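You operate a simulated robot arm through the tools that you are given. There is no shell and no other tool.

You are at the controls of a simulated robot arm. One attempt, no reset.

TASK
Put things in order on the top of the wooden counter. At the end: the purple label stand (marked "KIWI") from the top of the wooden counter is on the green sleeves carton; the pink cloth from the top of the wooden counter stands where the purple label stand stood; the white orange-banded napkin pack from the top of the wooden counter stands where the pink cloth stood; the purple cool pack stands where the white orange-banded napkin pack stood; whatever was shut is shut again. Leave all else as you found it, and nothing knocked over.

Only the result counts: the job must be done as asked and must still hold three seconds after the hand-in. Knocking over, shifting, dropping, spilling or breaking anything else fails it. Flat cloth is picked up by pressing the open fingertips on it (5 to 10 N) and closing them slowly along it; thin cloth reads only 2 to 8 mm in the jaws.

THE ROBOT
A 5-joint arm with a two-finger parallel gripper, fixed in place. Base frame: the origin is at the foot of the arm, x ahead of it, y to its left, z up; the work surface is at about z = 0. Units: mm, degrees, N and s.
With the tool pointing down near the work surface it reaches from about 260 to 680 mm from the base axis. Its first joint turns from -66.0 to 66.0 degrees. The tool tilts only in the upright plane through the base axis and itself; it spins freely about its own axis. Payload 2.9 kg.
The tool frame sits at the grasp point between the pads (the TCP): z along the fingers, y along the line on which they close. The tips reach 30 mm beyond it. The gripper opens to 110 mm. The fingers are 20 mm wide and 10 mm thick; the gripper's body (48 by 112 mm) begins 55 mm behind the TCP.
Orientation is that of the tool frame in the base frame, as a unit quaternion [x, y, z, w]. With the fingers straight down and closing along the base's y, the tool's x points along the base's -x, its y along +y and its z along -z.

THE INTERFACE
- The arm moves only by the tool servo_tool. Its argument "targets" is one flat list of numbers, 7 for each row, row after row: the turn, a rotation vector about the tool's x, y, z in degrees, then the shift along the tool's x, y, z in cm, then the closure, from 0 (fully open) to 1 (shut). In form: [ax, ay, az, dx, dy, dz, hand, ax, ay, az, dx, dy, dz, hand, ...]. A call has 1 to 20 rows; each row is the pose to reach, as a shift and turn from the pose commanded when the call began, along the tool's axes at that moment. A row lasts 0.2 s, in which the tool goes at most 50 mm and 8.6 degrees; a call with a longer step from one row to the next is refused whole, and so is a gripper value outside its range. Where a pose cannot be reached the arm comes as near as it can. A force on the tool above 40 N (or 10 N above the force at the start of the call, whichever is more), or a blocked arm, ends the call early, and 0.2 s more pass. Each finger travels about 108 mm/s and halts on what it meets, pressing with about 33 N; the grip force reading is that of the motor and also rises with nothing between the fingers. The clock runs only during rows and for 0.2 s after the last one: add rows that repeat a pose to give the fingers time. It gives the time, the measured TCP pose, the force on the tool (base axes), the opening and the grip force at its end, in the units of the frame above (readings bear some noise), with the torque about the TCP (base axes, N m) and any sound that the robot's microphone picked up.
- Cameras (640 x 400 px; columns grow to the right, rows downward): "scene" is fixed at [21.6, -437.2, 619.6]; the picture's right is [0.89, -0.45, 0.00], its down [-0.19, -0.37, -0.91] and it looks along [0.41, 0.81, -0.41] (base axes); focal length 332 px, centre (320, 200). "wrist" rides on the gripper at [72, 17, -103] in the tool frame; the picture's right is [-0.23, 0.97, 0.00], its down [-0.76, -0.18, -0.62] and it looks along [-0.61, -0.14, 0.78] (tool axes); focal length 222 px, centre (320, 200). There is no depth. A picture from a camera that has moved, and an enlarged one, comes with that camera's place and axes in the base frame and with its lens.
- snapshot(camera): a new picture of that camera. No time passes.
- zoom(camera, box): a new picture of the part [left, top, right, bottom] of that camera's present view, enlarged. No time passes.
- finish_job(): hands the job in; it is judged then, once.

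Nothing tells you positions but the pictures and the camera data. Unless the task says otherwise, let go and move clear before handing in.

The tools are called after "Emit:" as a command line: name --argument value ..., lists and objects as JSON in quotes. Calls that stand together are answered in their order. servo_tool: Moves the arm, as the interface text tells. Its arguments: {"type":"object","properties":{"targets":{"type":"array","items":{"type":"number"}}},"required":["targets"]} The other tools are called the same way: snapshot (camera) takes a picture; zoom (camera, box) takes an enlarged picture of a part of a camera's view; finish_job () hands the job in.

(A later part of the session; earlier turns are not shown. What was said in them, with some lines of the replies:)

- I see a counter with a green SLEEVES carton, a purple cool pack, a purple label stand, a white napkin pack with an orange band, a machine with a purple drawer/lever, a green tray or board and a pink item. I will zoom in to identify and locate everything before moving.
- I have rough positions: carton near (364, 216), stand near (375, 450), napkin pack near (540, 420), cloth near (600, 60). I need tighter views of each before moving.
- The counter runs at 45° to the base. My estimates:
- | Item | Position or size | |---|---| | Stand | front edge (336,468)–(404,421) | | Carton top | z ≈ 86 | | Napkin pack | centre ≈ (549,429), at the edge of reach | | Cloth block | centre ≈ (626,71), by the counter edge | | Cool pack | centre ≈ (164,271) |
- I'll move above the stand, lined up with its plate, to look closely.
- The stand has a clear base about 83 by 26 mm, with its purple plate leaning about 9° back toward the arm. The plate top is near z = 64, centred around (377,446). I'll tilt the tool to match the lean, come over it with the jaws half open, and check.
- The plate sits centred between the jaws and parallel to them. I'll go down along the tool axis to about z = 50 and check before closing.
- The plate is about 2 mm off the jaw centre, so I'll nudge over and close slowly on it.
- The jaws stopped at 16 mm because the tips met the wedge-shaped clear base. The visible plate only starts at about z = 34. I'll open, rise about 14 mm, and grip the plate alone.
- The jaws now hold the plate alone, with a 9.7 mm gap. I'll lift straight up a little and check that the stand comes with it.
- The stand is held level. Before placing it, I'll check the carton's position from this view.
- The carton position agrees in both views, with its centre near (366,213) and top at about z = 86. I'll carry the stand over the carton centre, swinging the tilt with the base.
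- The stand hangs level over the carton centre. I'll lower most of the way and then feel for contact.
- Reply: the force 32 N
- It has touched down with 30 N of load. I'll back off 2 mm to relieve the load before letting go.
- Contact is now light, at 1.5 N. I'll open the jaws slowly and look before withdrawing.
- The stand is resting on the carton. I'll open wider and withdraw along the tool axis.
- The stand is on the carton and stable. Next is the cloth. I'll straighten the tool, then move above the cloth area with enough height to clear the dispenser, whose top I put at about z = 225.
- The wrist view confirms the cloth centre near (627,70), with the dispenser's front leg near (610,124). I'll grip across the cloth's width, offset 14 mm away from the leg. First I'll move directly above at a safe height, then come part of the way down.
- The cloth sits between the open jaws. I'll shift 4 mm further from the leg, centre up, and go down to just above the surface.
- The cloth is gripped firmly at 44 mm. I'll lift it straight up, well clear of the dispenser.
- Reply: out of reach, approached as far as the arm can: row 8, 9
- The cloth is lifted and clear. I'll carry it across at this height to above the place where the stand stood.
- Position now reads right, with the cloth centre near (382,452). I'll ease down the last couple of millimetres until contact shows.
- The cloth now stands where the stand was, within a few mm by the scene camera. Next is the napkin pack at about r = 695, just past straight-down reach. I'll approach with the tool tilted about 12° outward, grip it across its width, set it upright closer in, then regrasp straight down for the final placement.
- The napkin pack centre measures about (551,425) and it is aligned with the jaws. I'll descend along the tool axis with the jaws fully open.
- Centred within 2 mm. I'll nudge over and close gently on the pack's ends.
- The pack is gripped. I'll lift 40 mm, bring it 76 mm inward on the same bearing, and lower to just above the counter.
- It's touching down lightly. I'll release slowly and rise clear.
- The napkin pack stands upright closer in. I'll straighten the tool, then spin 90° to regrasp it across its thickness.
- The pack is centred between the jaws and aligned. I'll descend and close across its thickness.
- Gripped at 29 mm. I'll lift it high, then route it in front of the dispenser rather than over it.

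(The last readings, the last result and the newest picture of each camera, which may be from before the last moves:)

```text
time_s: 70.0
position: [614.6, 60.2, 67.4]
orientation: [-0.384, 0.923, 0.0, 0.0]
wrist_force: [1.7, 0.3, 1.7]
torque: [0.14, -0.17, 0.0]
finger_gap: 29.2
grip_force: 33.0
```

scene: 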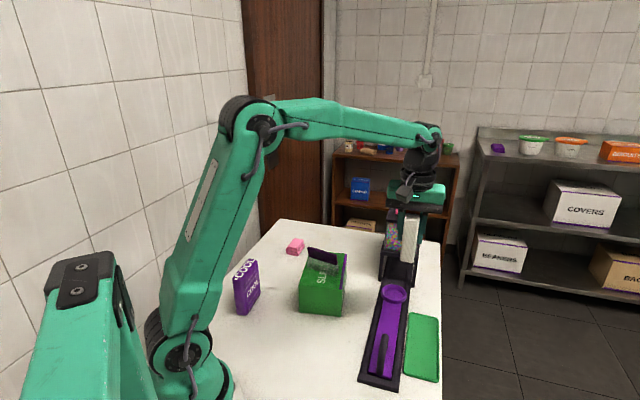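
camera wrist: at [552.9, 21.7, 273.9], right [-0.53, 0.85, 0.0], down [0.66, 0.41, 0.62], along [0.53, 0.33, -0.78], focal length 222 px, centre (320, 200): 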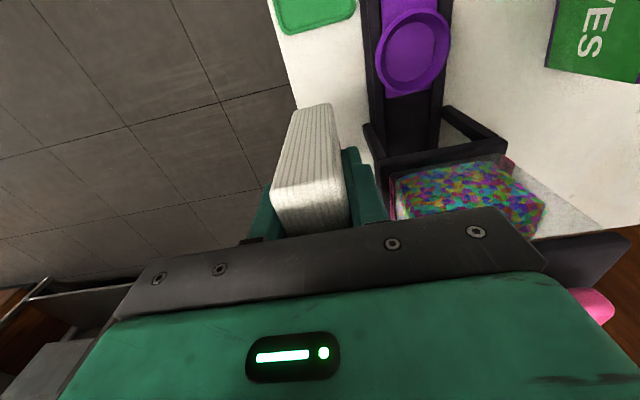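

Light contact. I'll release slowly and check that it stands.

Emit:
servo_tool --targets '[0, 0, 0, 0, 0, 0, 0.74, 0, 0, 0, 0, 0, 0, 0.71, 0, 0, 0, 0, 0, 0, 0.67, 0, 0, 0, 0, 0, 0, 0.62, 0, 0, 0, 0, 0, 0, 0.57, 0, 0, 0, 0, 0, 0, 0.57]'

Emit:
zoom --camera "scene" --box '[370, 200, 460, 320]'

Emit:
zoom --camera "wrist" --box '[220, 20, 460, 240]'

```text
time_s: 71.4
position: [614.2, 58.8, 66.6]
orientation: [-0.384, 0.923, 0.0, -0.001]
wrist_force: [0.5, 0.0, 0.4]
torque: [0.01, -0.02, 0.0]
finger_gap: 47.3
grip_force: 0.1
```

```text
3.33 times, centred on (415, 260) of scene
camera zoom: at [21.6, -437.2, 619.6], right [0.89, -0.45, 0.0], down [-0.19, -0.37, -0.91], along [0.41, 0.81, -0.41], focal length 1105 px, centre (3, 0)
```

zoom: 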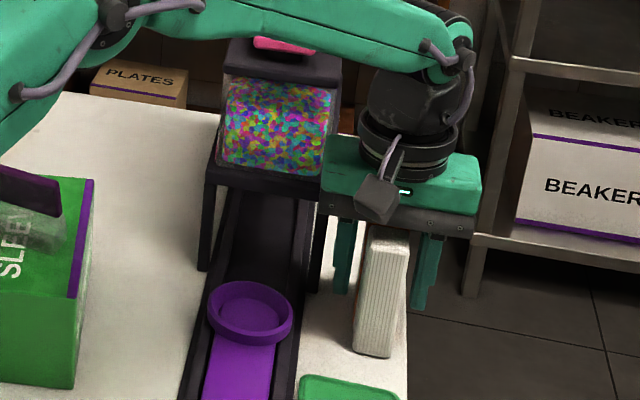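

```text
1.82 times, centred on (340, 130) of wrist
camera zoom: at [550.2, 19.7, 170.3], right [-0.53, 0.85, 0.0], down [0.66, 0.41, 0.62], along [0.53, 0.33, -0.78], focal length 404 px, centre (284, 327)
```

zoom: 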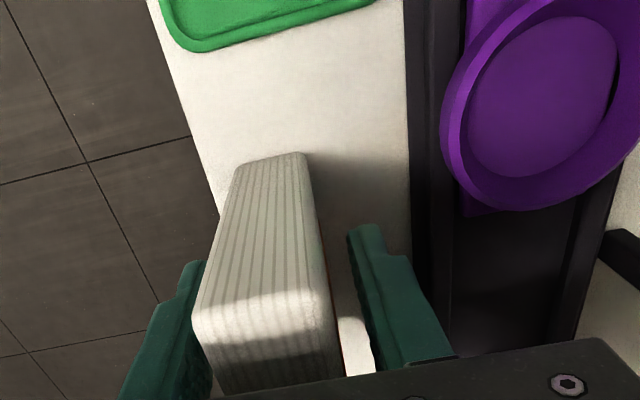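

Emit:
servo_tool --targets '[0, 0, 0, 0, 0.1, -1.0, 0.55, 0, 0, 0, 0, 0.1, -3.0, 0.55, 0, 0, 0, 0, 0.1, -6.0, 0.55, 0, 0, 0, 0, 0.1, -10.0, 0.55, 0, 0, 0, 0, 0.1, -14.0, 0.55, 0, 0, 0, 0, 0.1, -18.0, 0.55, 0, 0, 0, 0, 0.1, -18.0, 0.55]'

Emit:
zoom --camera "scene" --box '[340, 130, 480, 320]'

Emit:
zoom --camera "wrist" --box '[220, 20, 460, 240]'

```text
time_s: 73.0
position: [614.1, 59.2, 247.6]
orientation: [-0.383, 0.924, 0.0, -0.001]
wrist_force: [0.2, 0.0, -0.2]
torque: [-0.02, 0.0, 0.04]
finger_gap: 49.5
grip_force: 0.0
```

```text
2.11 times, centred on (410, 225) of scene
camera zoom: at [21.6, -437.2, 619.6], right [0.89, -0.45, 0.0], down [-0.19, -0.37, -0.91], along [0.41, 0.81, -0.41], focal length 698 px, centre (130, 147)
```

zoom: 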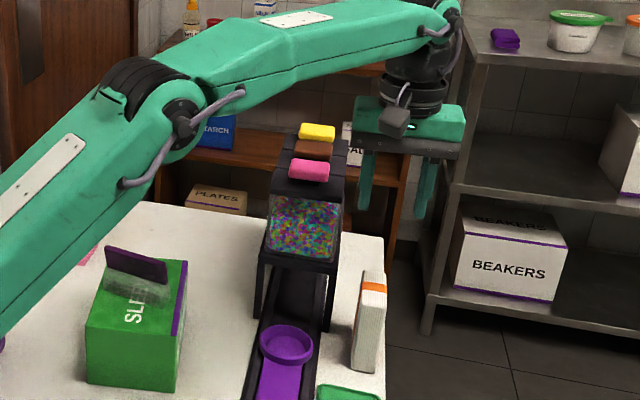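

```text
1.82 times, centred on (340, 130) of wrist
camera zoom: at [551.1, 17.6, 350.8], right [-0.53, 0.85, 0.0], down [0.67, 0.41, 0.62], along [0.53, 0.33, -0.78], focal length 404 px, centre (284, 327)
```

zoom: 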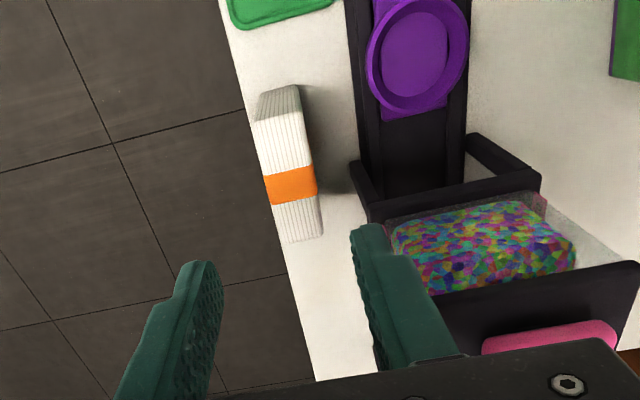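

The napkin pack stands at the cloth's old spot, near (625,70). Next is the cool pack, which starts near (164,271). I'll move above it and have a look.

Emit:
servo_tool --targets '[0, 0, 0, 1.57, 3.9, 0, 0.5, 0, 0, 0, 3.13, 7.8, 0, 0.45, 0, 0, 0, 4.7, 11.7, 0, 0.4, 0, 0, 0, 6.27, 15.6, 0, 0.4, 0, 0, 0, 7.84, 19.5, 0, 0.4, 0, 0, 0, 9.4, 23.4, 0, 0.4, 0, 0, 0, 10.97, 27.3, 0, 0.4, 0, 0, 0, 12.54, 31.2, 0, 0.4, 0, 0, 0, 14.1, 35.1, 0, 0.4, 0, 0, 0, 15.68, 39.0, 0, 0.4, 0, 0, 0, 17.24, 42.9, 0, 0.4, 0, 0, 0, 18.81, 46.81, 0, 0.4, 0, 0, 0, 18.81, 46.81, 0, 0.4]'

Emit:
snapshot --camera "wrist"

Emit:
snapshot --camera "scene"

Emit:
zoom --camera "scene" --box '[390, 220, 460, 320]'

```text
time_s: 75.8
position: [149.4, 255.3, 249.1]
orientation: [-0.383, 0.924, 0.001, 0.001]
wrist_force: [0.0, 0.6, 0.2]
torque: [-0.01, -0.03, 0.02]
finger_gap: 66.0
grip_force: 0.0
```

```text
taken
camera wrist: at [86.0, 214.6, 351.5], right [-0.53, 0.85, 0.0], down [0.66, 0.41, 0.63], along [0.53, 0.33, -0.78], focal length 222 px, centre (320, 200)
```

wrist: 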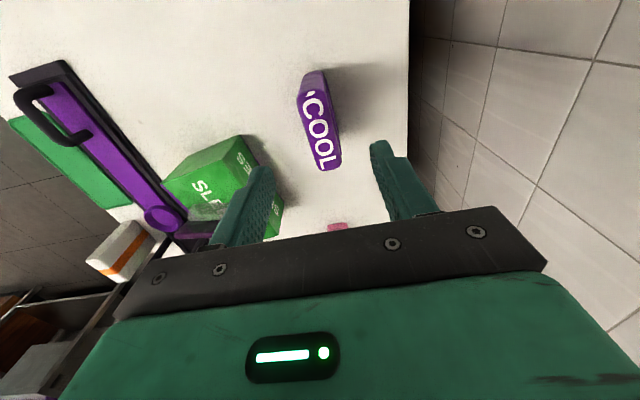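

```text
taken
```

scene: 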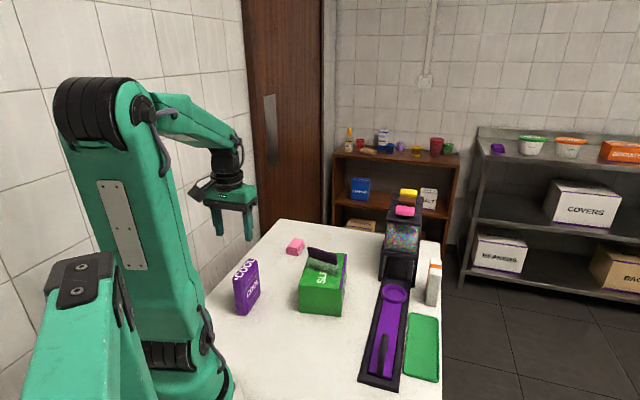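

```text
4.00 times, centred on (425, 270) of scene
camera zoom: at [21.6, -437.2, 619.6], right [0.89, -0.45, 0.0], down [-0.19, -0.37, -0.91], along [0.41, 0.81, -0.41], focal length 1326 px, centre (-100, -80)
```

zoom: 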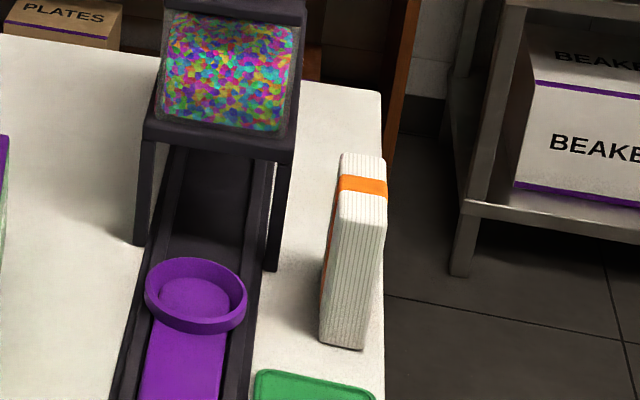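

Emit:
zoom --camera "wrist" --box '[260, 50, 400, 190]'

Emit:
zoom --camera "scene" --box '[210, 240, 290, 330]'

```text
2.86 times, centred on (330, 120) of wrist
camera zoom: at [86.0, 214.6, 351.5], right [-0.53, 0.85, 0.0], down [0.66, 0.41, 0.63], along [0.53, 0.33, -0.78], focal length 635 px, centre (291, 429)
```

zoom: 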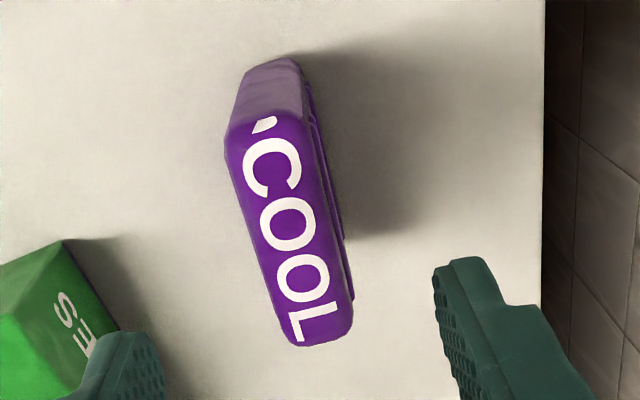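

```text
4.44 times, centred on (250, 285) of scene
camera zoom: at [21.6, -437.2, 619.6], right [0.89, -0.45, 0.0], down [-0.19, -0.37, -0.91], along [0.41, 0.81, -0.41], focal length 1474 px, centre (631, -178)
```

zoom: 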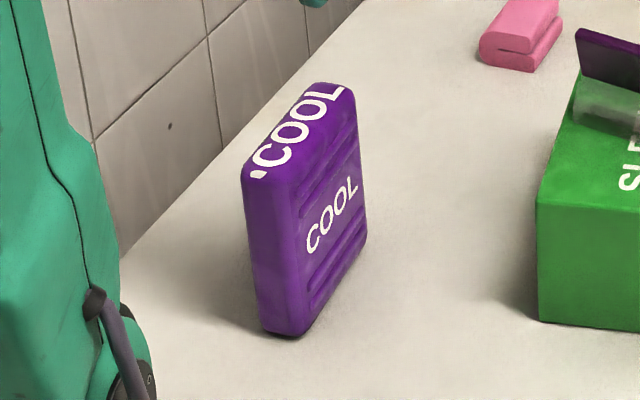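

The cool pack is about 83 by 28 mm and 116 mm tall, with its centre 24 mm ahead of the tool axis. That offset helps reach the far spot. I'll align, descend and grip across its thickness.

Emit:
servo_tool --targets '[0, 0, -1.5, 0.1, -0.25, 3.5, 0.4, 0, 0, -1.5, 0.1, -0.25, 7.5, 0.4, 0, 0, -1.5, 0.1, -0.25, 11.5, 0.4, 0, 0, -1.5, 0.1, -0.25, 14.5, 0.4, 0, 0, -1.5, 0.1, -0.25, 16.3, 0.4, 0, 0, -1.5, 0.1, -0.25, 17.0, 0.4, 0, 0, -1.5, 0.1, -0.25, 17.0, 0.4]'

Emit:
snapshot --camera "wrist"

Emit:
zoom --camera "scene" --box '[190, 200, 310, 330]'

```text
time_s: 77.4
position: [149.3, 254.8, 78.5]
orientation: [-0.396, 0.918, 0.001, 0.002]
wrist_force: [-0.4, 1.1, -0.7]
torque: [0.02, 0.0, 0.01]
finger_gap: 65.7
grip_force: 0.0
```

```text
taken
camera wrist: at [86.4, 212.9, 181.8], right [-0.55, 0.83, 0.0], down [0.65, 0.43, 0.63], along [0.52, 0.35, -0.78], focal length 222 px, centre (320, 200)
```

wrist: 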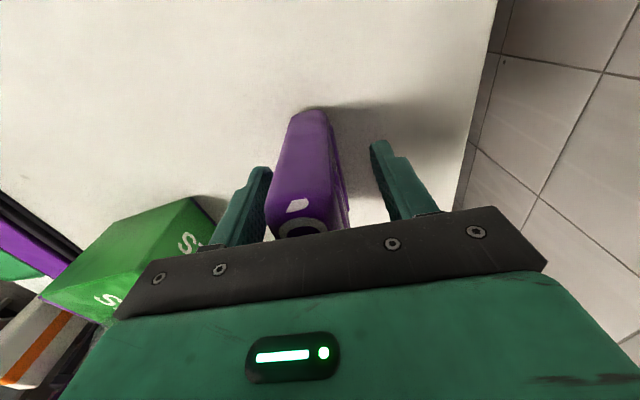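

```text
3.08 times, centred on (250, 265) of scene
camera zoom: at [21.6, -437.2, 619.6], right [0.89, -0.45, 0.0], down [-0.19, -0.37, -0.91], along [0.41, 0.81, -0.41], focal length 1020 px, centre (535, 0)
```

zoom: 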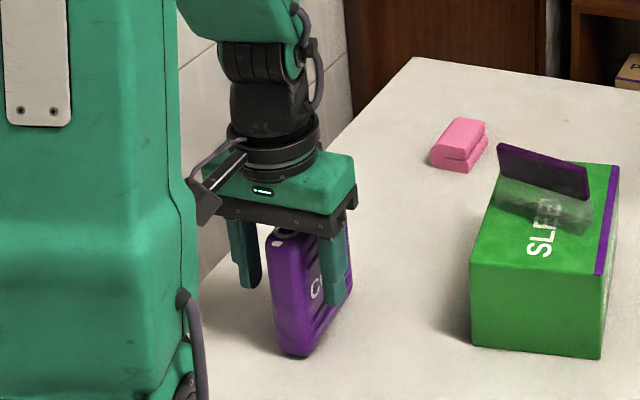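

Emit:
zoom --camera "wrist" --box '[220, 90, 440, 250]'

```text
2.50 times, centred on (330, 170) of wrist
camera zoom: at [86.4, 212.9, 181.8], right [-0.55, 0.83, 0.0], down [0.65, 0.43, 0.63], along [0.52, 0.35, -0.78], focal length 555 px, centre (295, 275)
```

zoom: 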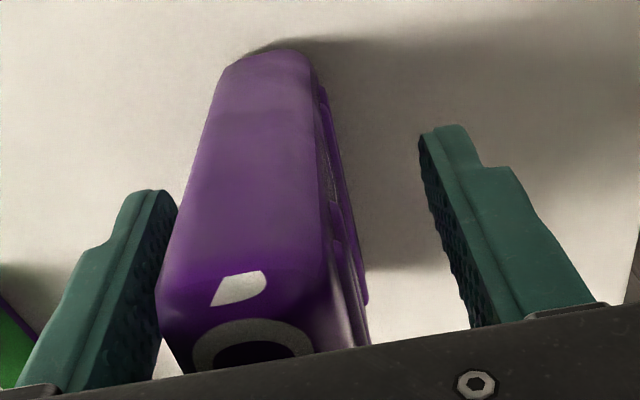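

Emit:
servo_tool --targets '[0, 0, 0, 0.1, -0.15, 0, 0.4, 0, 0, 0, 0.1, -0.3, 0, 0.46, 0, 0, 0, 0.1, -0.3, 0, 0.52, 0, 0, 0, 0.1, -0.3, 0, 0.58, 0, 0, 0, 0.1, -0.3, 0, 0.63, 0, 0, 0, 0.1, -0.3, 0, 0.67, 0, 0, 0, 0.1, -0.3, 0, 0.7, 0, 0, 0, 0.1, -0.3, 0, 0.73, 0, 0, 0, 0.1, -0.3, 0, 0.76, 0, 0, 0, 0.1, -0.3, 0, 0.8, 0, 0, 0, 0.1, -0.3, 0, 0.9, 0, 0, 0, 0.1, -0.3, 0, 0.9]'

Emit:
zoom --camera "wrist" --box '[220, 90, 440, 250]'

Emit:
zoom --camera "scene" --box '[190, 200, 310, 330]'

```text
time_s: 80.0
position: [153.0, 252.6, 80.5]
orientation: [-0.395, 0.919, 0.001, 0.001]
wrist_force: [-0.6, -0.4, 2.6]
torque: [-0.16, -0.04, -0.06]
finger_gap: 36.0
grip_force: 33.3
```

```text
2.50 times, centred on (330, 170) of wrist
camera zoom: at [88.8, 210.1, 182.2], right [-0.55, 0.83, 0.0], down [0.65, 0.43, 0.63], along [0.52, 0.35, -0.78], focal length 555 px, centre (295, 275)
```

zoom: 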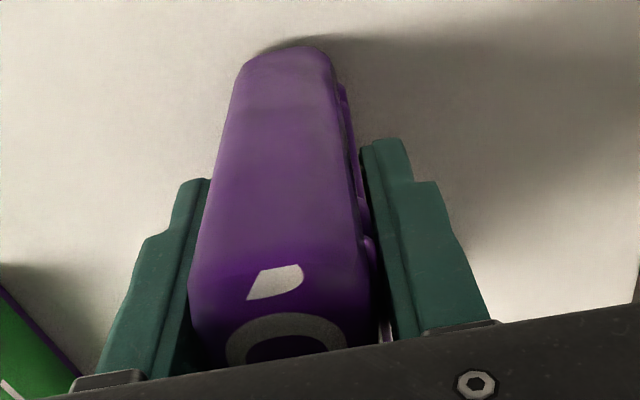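

```text
3.08 times, centred on (250, 265) of scene
camera zoom: at [21.6, -437.2, 619.6], right [0.89, -0.45, 0.0], down [-0.19, -0.37, -0.91], along [0.41, 0.81, -0.41], focal length 1020 px, centre (535, 0)
```

zoom: 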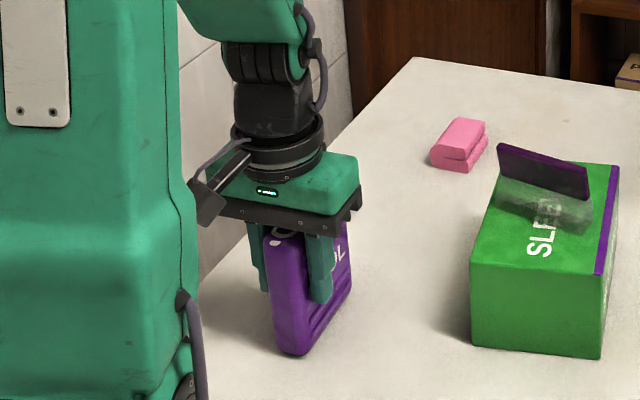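

Gripped at 36 mm, which includes the ridges. I'll lift slightly and check it stays level despite the off-centre grip.

Emit:
servo_tool --targets '[0, 0, 0, 0, 0, -0.6, 1.0, 0, 0, 0, 0, 0, -1.5, 1.0, 0, 0, 0, 0, 0, -3.0, 1.0, 0, 0, 0, 0, 0, -4.0, 1.0, 0, 0, 0, 0, 0, -4.0, 1.0]'

Emit:
zoom --camera "scene" --box '[190, 200, 310, 330]'

Emit:
zoom --camera "wrist" --box '[220, 90, 440, 250]'

```text
time_s: 81.2
position: [153.3, 252.4, 120.7]
orientation: [-0.396, 0.918, 0.001, 0.001]
wrist_force: [-0.2, -0.2, -2.0]
torque: [-0.06, 0.04, 0.0]
finger_gap: 35.9
grip_force: 33.5
```

```text
3.08 times, centred on (250, 265) of scene
camera zoom: at [21.6, -437.2, 619.6], right [0.89, -0.45, 0.0], down [-0.19, -0.37, -0.91], along [0.41, 0.81, -0.41], focal length 1020 px, centre (535, 0)
```

zoom: 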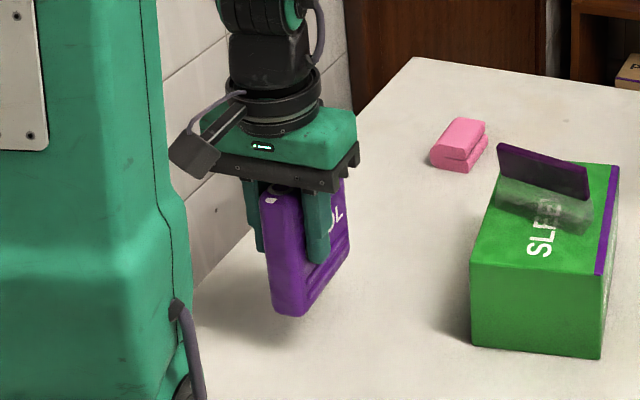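

```text
2.50 times, centred on (330, 170) of wrist
camera zoom: at [90.0, 210.0, 222.4], right [-0.55, 0.83, 0.0], down [0.65, 0.43, 0.63], along [0.52, 0.35, -0.78], focal length 555 px, centre (295, 275)
```

zoom: 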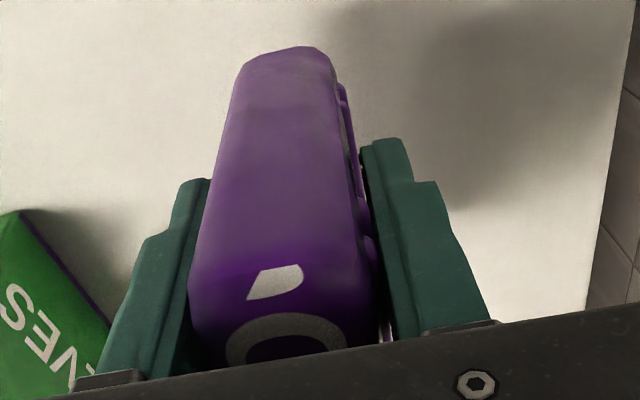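

It's held rigid and level, weighing about 2 N. I'll lift it high, carry it toward the napkin's old bearing, and turn it to face radially.

Emit:
servo_tool --targets '[0, 0, 0, 0, 0, -4.0, 1.0, 0, 0, 0, 0, 0, -8.0, 1.0, 0, 0, 0, 0, 0, -12.0, 1.0, 0, 0, 1.0, -3.44, -1.75, -12.0, 1.0, 0, 0, 2.0, -6.88, -3.5, -12.0, 1.0, 0, 0, 3.0, -10.32, -5.24, -12.0, 1.0, 0, 0, 4.0, -13.76, -7.0, -12.0, 1.0, 0, 0, 5.0, -17.2, -8.74, -12.0, 1.0, 0, 0, 6.0, -20.65, -10.5, -12.0, 1.0, 0, 0, 7.0, -24.1, -12.2, -11.5, 1.0, 0, 0, 8.0, -27.5, -14.0, -11.0, 1.0, 0, 0, 9.1, -30.97, -15.73, -10.0, 1.0, 0, 0, 9.1, -30.97, -15.73, -10.0, 1.0, 0, 0, 9.1, -30.97, -15.73, -10.0, 1.0]'

Emit:
snapshot --camera "scene"

Emit:
snapshot --camera "wrist"

```text
time_s: 84.2
position: [477.9, 366.9, 219.0]
orientation: [-0.321, 0.947, 0.0, 0.001]
wrist_force: [0.6, -0.1, -3.3]
torque: [-0.04, 0.06, 0.0]
finger_gap: 35.8
grip_force: 33.4
```

```text
taken
```

scene: 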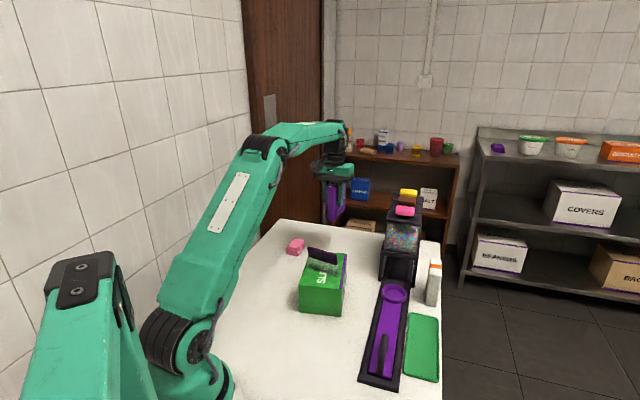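

```text
taken
camera wrist: at [409.5, 335.7, 322.8], right [-0.41, 0.91, 0.0], down [0.71, 0.32, 0.62], along [0.57, 0.26, -0.78], focal length 222 px, centre (320, 200)
```

wrist: 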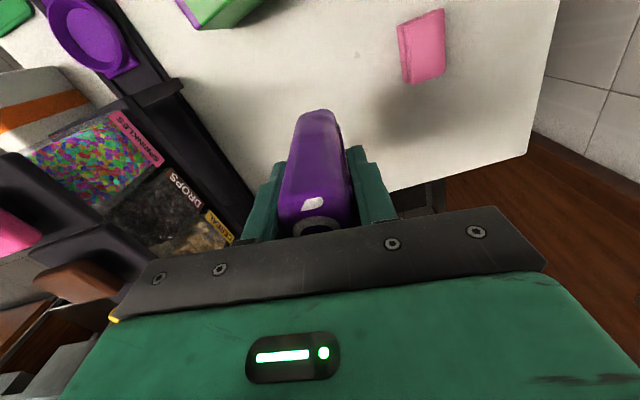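

Emit:
servo_tool --targets '[0, 0, 0, 0, 0, 3.8, 1.0, 0, 0, 0, 0, 0, 7.6, 1.0, 0, 0, 0, 0, 0, 11.4, 1.0, 0, 0, 0, -2.4, 0.04, 11.8, 1.0, 0, 0, 0, -4.8, 0.08, 12.0, 1.0, 0, 0, 0, -7.1, 0.11, 12.4, 1.0, 0, 0, 0, -7.1, 0.11, 12.4, 1.0, 0, 0, 0, -7.1, 0.11, 12.4, 1.0]'

Emit:
zoom --camera "scene" --box '[280, 160, 390, 270]'

Emit:
snapshot --camera "wrist"

```text
time_s: 86.0
position: [533.5, 412.4, 95.5]
orientation: [-0.322, 0.947, 0.0, 0.0]
wrist_force: [-0.3, 0.0, -3.8]
torque: [-0.07, 0.1, -0.01]
finger_gap: 36.0
grip_force: 32.6
```

```text
3.64 times, centred on (335, 215) of scene
camera zoom: at [21.6, -437.1, 619.6], right [0.89, -0.45, 0.0], down [-0.19, -0.37, -0.91], along [0.41, 0.81, -0.41], focal length 1206 px, centre (266, 146)
```

zoom: 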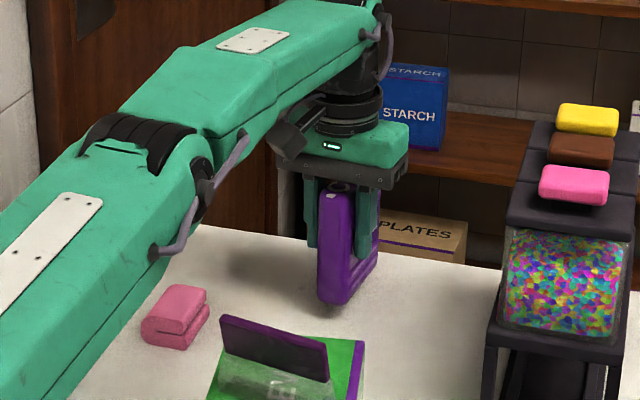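

```text
taken
camera wrist: at [465.0, 381.4, 199.0], right [-0.41, 0.91, 0.0], down [0.71, 0.32, 0.62], along [0.57, 0.26, -0.78], focal length 222 px, centre (320, 200)
```

wrist: 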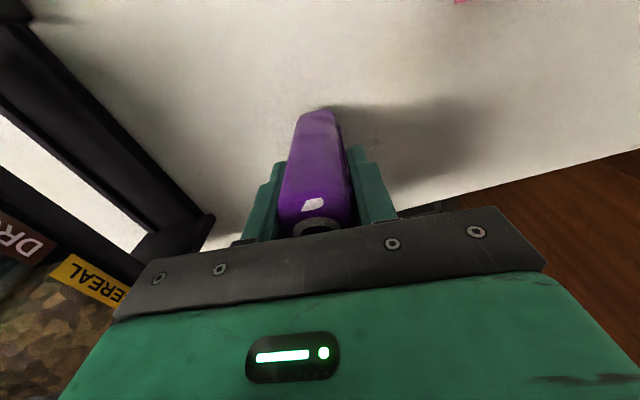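

Emit:
servo_tool --targets '[0, 0, 0, 0, 0, 0.5, 1.0, 0, 0, 0, 0, 0, 0.9, 1.0, 0, 0, 0, 0, 0, 1.15, 1.0, 0, 0, 0, 0, 0, 1.15, 1.0]'

Emit:
zoom --camera "scene" --box '[300, 180, 380, 260]'

```text
time_s: 87.0
position: [534.6, 413.2, 83.6]
orientation: [-0.321, 0.947, 0.001, 0.001]
wrist_force: [-0.7, 0.8, -3.2]
torque: [-0.05, 0.07, 0.02]
finger_gap: 35.9
grip_force: 33.2
```

```text
5.00 times, centred on (340, 220) of scene
camera zoom: at [21.6, -437.1, 619.6], right [0.89, -0.45, 0.0], down [-0.19, -0.37, -0.91], along [0.41, 0.81, -0.41], focal length 1658 px, centre (220, 100)
```

zoom: 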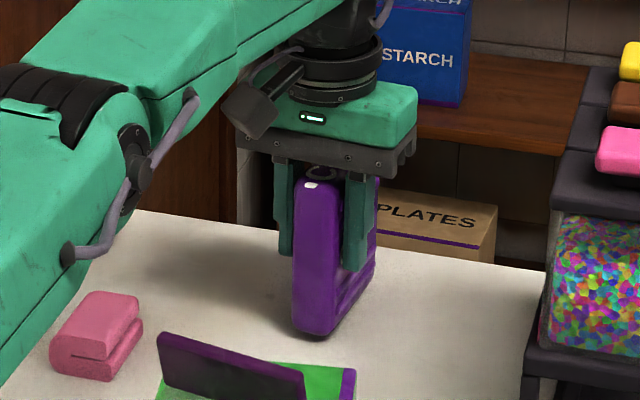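

Emit:
servo_tool --targets '[0, 0, 0, 0, 0, 0.12, 1.0, 0, 0, 0, 0, 0, 0.22, 1.0, 0, 0, 0, 0, 0, 0.22, 1.0]'

```text
time_s: 87.8
position: [535.8, 413.8, 81.5]
orientation: [-0.321, 0.947, 0.001, 0.002]
wrist_force: [-0.2, 0.5, -4.2]
torque: [-0.07, 0.08, 0.0]
finger_gap: 35.9
grip_force: 33.2
```

Emit:
servo_tool --targets '[0, 0, 0, 0, 0, 0.1, 1.0, 0, 0, 0, 0, 0, 0.15, 1.0, 0, 0, 0, 0, 0, 0.15, 1.0]'

```text
time_s: 88.6
position: [535.0, 414.4, 81.1]
orientation: [-0.322, 0.947, 0.0, 0.0]
wrist_force: [-0.7, 0.7, -2.6]
torque: [-0.06, 0.1, 0.01]
finger_gap: 35.8
grip_force: 33.1
```

Emit:
servo_tool --targets '[0, 0, 0, 0, 0, 0.1, 1.0, 0, 0, 0, 0, 0, 0.15, 1.0, 0, 0, 0, 0, 0, 0.15, 1.0]'

```text
time_s: 89.4
position: [535.7, 412.8, 79.3]
orientation: [-0.322, 0.947, 0.0, 0.0]
wrist_force: [-0.7, -1.1, 1.2]
torque: [0.03, -0.15, -0.03]
finger_gap: 36.1
grip_force: 32.6
```

The pack has taken its weight on the counter. I'll release slowly.

Emit:
servo_tool --targets '[0, 0, 0, 0, 0, 0, 0.68, 0, 0, 0, 0, 0, 0, 0.66, 0, 0, 0, 0, 0, 0, 0.63, 0, 0, 0, 0, 0, 0, 0.58, 0, 0, 0, 0, 0, 0, 0.52, 0, 0, 0, 0, 0, 0, 0.45, 0, 0, 0, 0, 0, 0, 0.45]'

Emit:
zoom --camera "scene" --box '[300, 180, 380, 260]'

Emit:
zoom --camera "wrist" --box '[220, 80, 440, 250]'

```text
time_s: 91.0
position: [535.4, 414.5, 79.6]
orientation: [-0.321, 0.947, 0.0, 0.001]
wrist_force: [-0.3, 0.0, -0.7]
torque: [0.01, -0.01, 0.01]
finger_gap: 60.8
grip_force: 0.2
```

```text
5.00 times, centred on (340, 220) of scene
camera zoom: at [21.6, -437.2, 619.6], right [0.89, -0.45, 0.0], down [-0.19, -0.37, -0.91], along [0.41, 0.81, -0.41], focal length 1658 px, centre (220, 100)
```

zoom: 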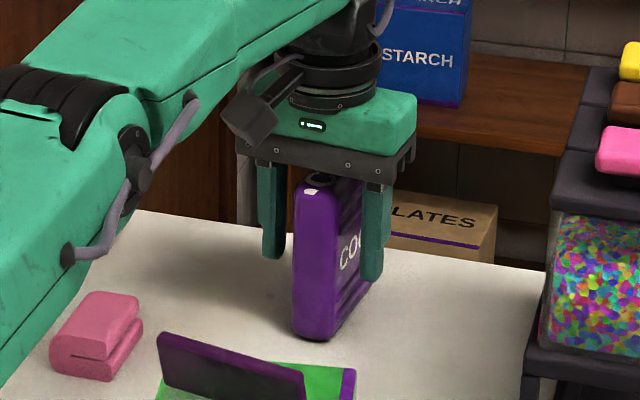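

```text
2.35 times, centred on (330, 165) of wrist
camera zoom: at [466.2, 381.8, 181.7], right [-0.41, 0.91, 0.0], down [0.71, 0.32, 0.62], along [0.57, 0.26, -0.78], focal length 523 px, centre (296, 282)
```

zoom: 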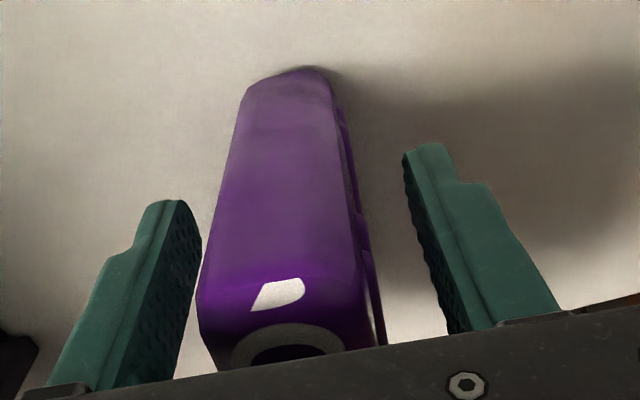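

The cool pack stands on its own. I'll back out inward along the bearing, with the fingers clear of its faces, then rise.

Emit:
servo_tool --targets '[0, 0, 0, 1.5, -0.1, -0.2, 0.4, 0, 0, 0, 3.5, -0.1, -0.5, 0.4, 0, 0, 0, 6.0, -0.1, -0.8, 0.4, 0, 0, 0, 9.0, -0.1, -1.5, 0.4, 0, 0, 0, 11.0, -0.1, -5.0, 0.4, 0, 0, 0, 12.0, -0.1, -9.5, 0.4, 0, 0, 0, 13.0, -0.1, -14.0, 0.4, 0, 0, 0, 14.0, -0.1, -18.0, 0.4, 0, 0, 0, 14.0, -0.1, -18.0, 0.4]'

Emit:
snapshot --camera "scene"

Emit:
snapshot --camera "wrist"

Emit:
zoom --camera "scene" --box '[300, 180, 380, 260]'

```text
time_s: 93.0
position: [423.1, 326.7, 258.9]
orientation: [-0.322, 0.947, 0.0, 0.001]
wrist_force: [-0.5, 0.2, -0.1]
torque: [0.06, 0.0, 0.01]
finger_gap: 66.0
grip_force: 0.0
```

```text
taken
```

scene: 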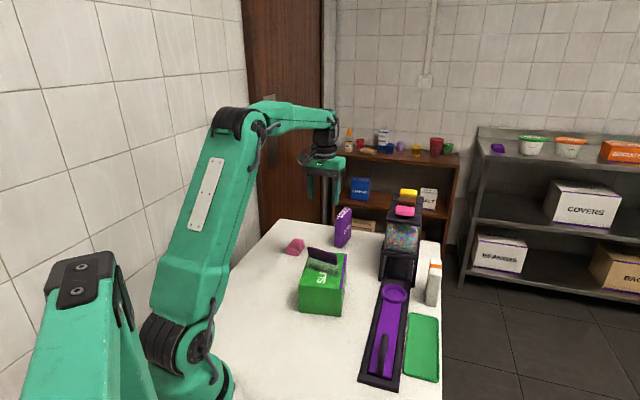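

```text
taken
camera wrist: at [354.9, 295.5, 361.5], right [-0.41, 0.91, 0.0], down [0.71, 0.32, 0.62], along [0.57, 0.26, -0.78], focal length 222 px, centre (320, 200)
```

wrist: 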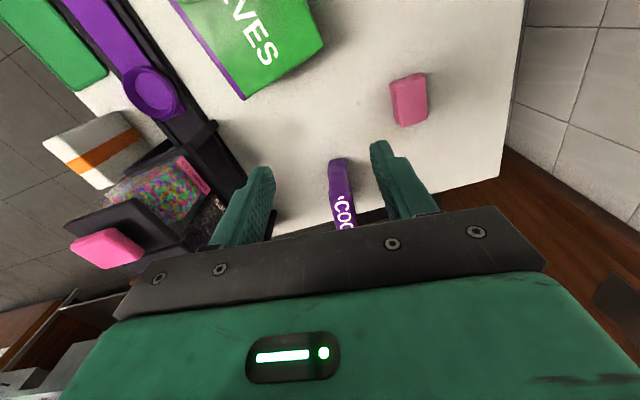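

```text
5.00 times, centred on (340, 220) of scene
camera zoom: at [21.6, -437.2, 619.6], right [0.89, -0.45, 0.0], down [-0.19, -0.37, -0.91], along [0.41, 0.81, -0.41], focal length 1658 px, centre (220, 100)
```

zoom: 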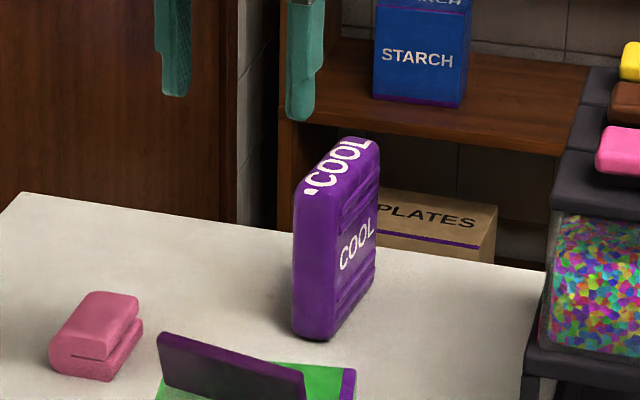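

All four moves are done. I'll check everything else against the starting pictures before handing in.

Emit:
zoom --camera "scene" --box '[290, 245, 360, 320]'

Emit:
zoom --camera "scene" --box '[340, 170, 460, 400]'

Emit:
zoom --camera "scene" --box '[270, 225, 370, 300]'

Emit:
zoom --camera "scene" --box '[400, 240, 460, 320]'

```text
5.33 times, centred on (325, 282) of scene
camera zoom: at [21.6, -437.2, 619.6], right [0.89, -0.45, 0.0], down [-0.19, -0.37, -0.91], along [0.41, 0.81, -0.41], focal length 1768 px, centre (293, -240)
```

zoom: 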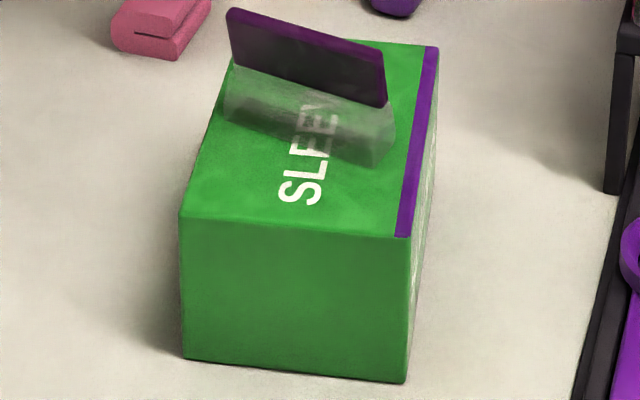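

```text
1.74 times, centred on (400, 285) of scene
camera zoom: at [21.6, -437.2, 619.6], right [0.89, -0.45, 0.0], down [-0.19, -0.37, -0.91], along [0.41, 0.81, -0.41], focal length 577 px, centre (181, 52)
```

zoom: 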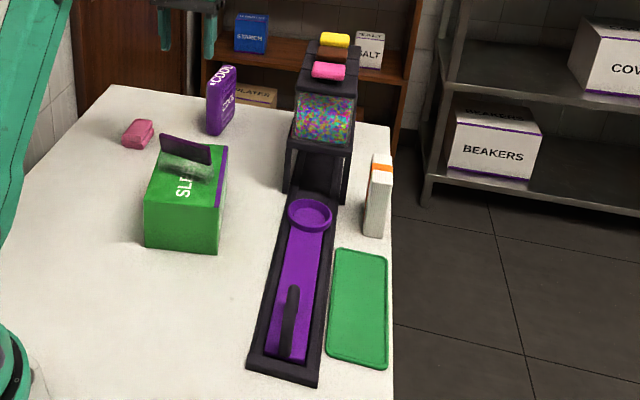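

```text
5.33 times, centred on (320, 262) of scene
camera zoom: at [21.6, -437.2, 619.6], right [0.89, -0.45, 0.0], down [-0.19, -0.37, -0.91], along [0.41, 0.81, -0.41], focal length 1768 px, centre (320, -133)
```

zoom: 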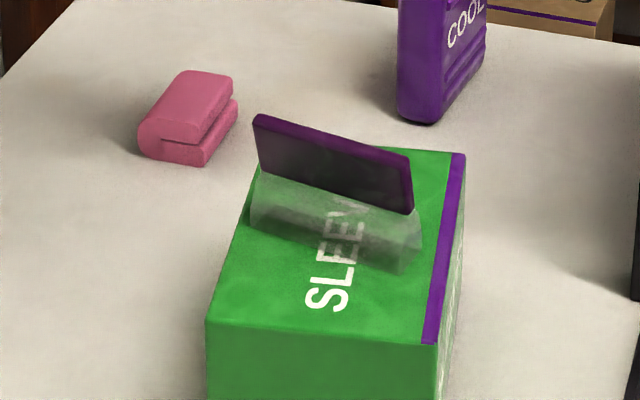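

```text
5.00 times, centred on (430, 280) of scene
camera zoom: at [21.6, -437.2, 619.6], right [0.89, -0.45, 0.0], down [-0.19, -0.37, -0.91], along [0.41, 0.81, -0.41], focal length 1658 px, centre (-230, -200)
```

zoom: 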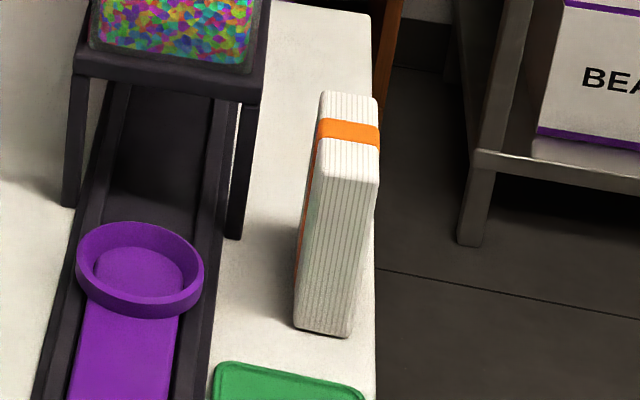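

Everything is in place:
- **Label stand:** upright on the carton, which hasn't moved.
- **Cloth:** where the stand stood.
- **Napkin pack:** upright where the cloth stood.
- **Cool pack:** upright where the napkin pack stood.

The dispenser, tray and other items look unchanged and the gripper is open and clear, so I'm handing in.

Emit:
finish_job

```text
The job is handed in.
```

The job is handed in, and all four items are where you asked. I have no verdict on it yet. Positions are my estimates from the camera pictures.

| Item | Now at | Off from the target spot |
|---|---|---|
| Purple label stand (KIWI) | upright on the green sleeves carton | not measured; fully on the carton top |
| Pink cloth | where the label stand stood | about 5 mm |
| Napkin pack | upright where the pink cloth stood | about 6 to 7 mm, and close to the counter edge but fully on it |
| Purple cool pack | upright where the napkin pack stood | about 6 mm, turned roughly 90° from how the napkin pack faced |

The cool pack faces a different way because that spot is past the arm's straight-down reach, so it could only be set down in that direction.

Nothing was knocked over. The carton is exactly where it was, and the dispenser and tray look unchanged. I opened nothing, so nothing needed shutting again. The gripper is open and clear of everything.
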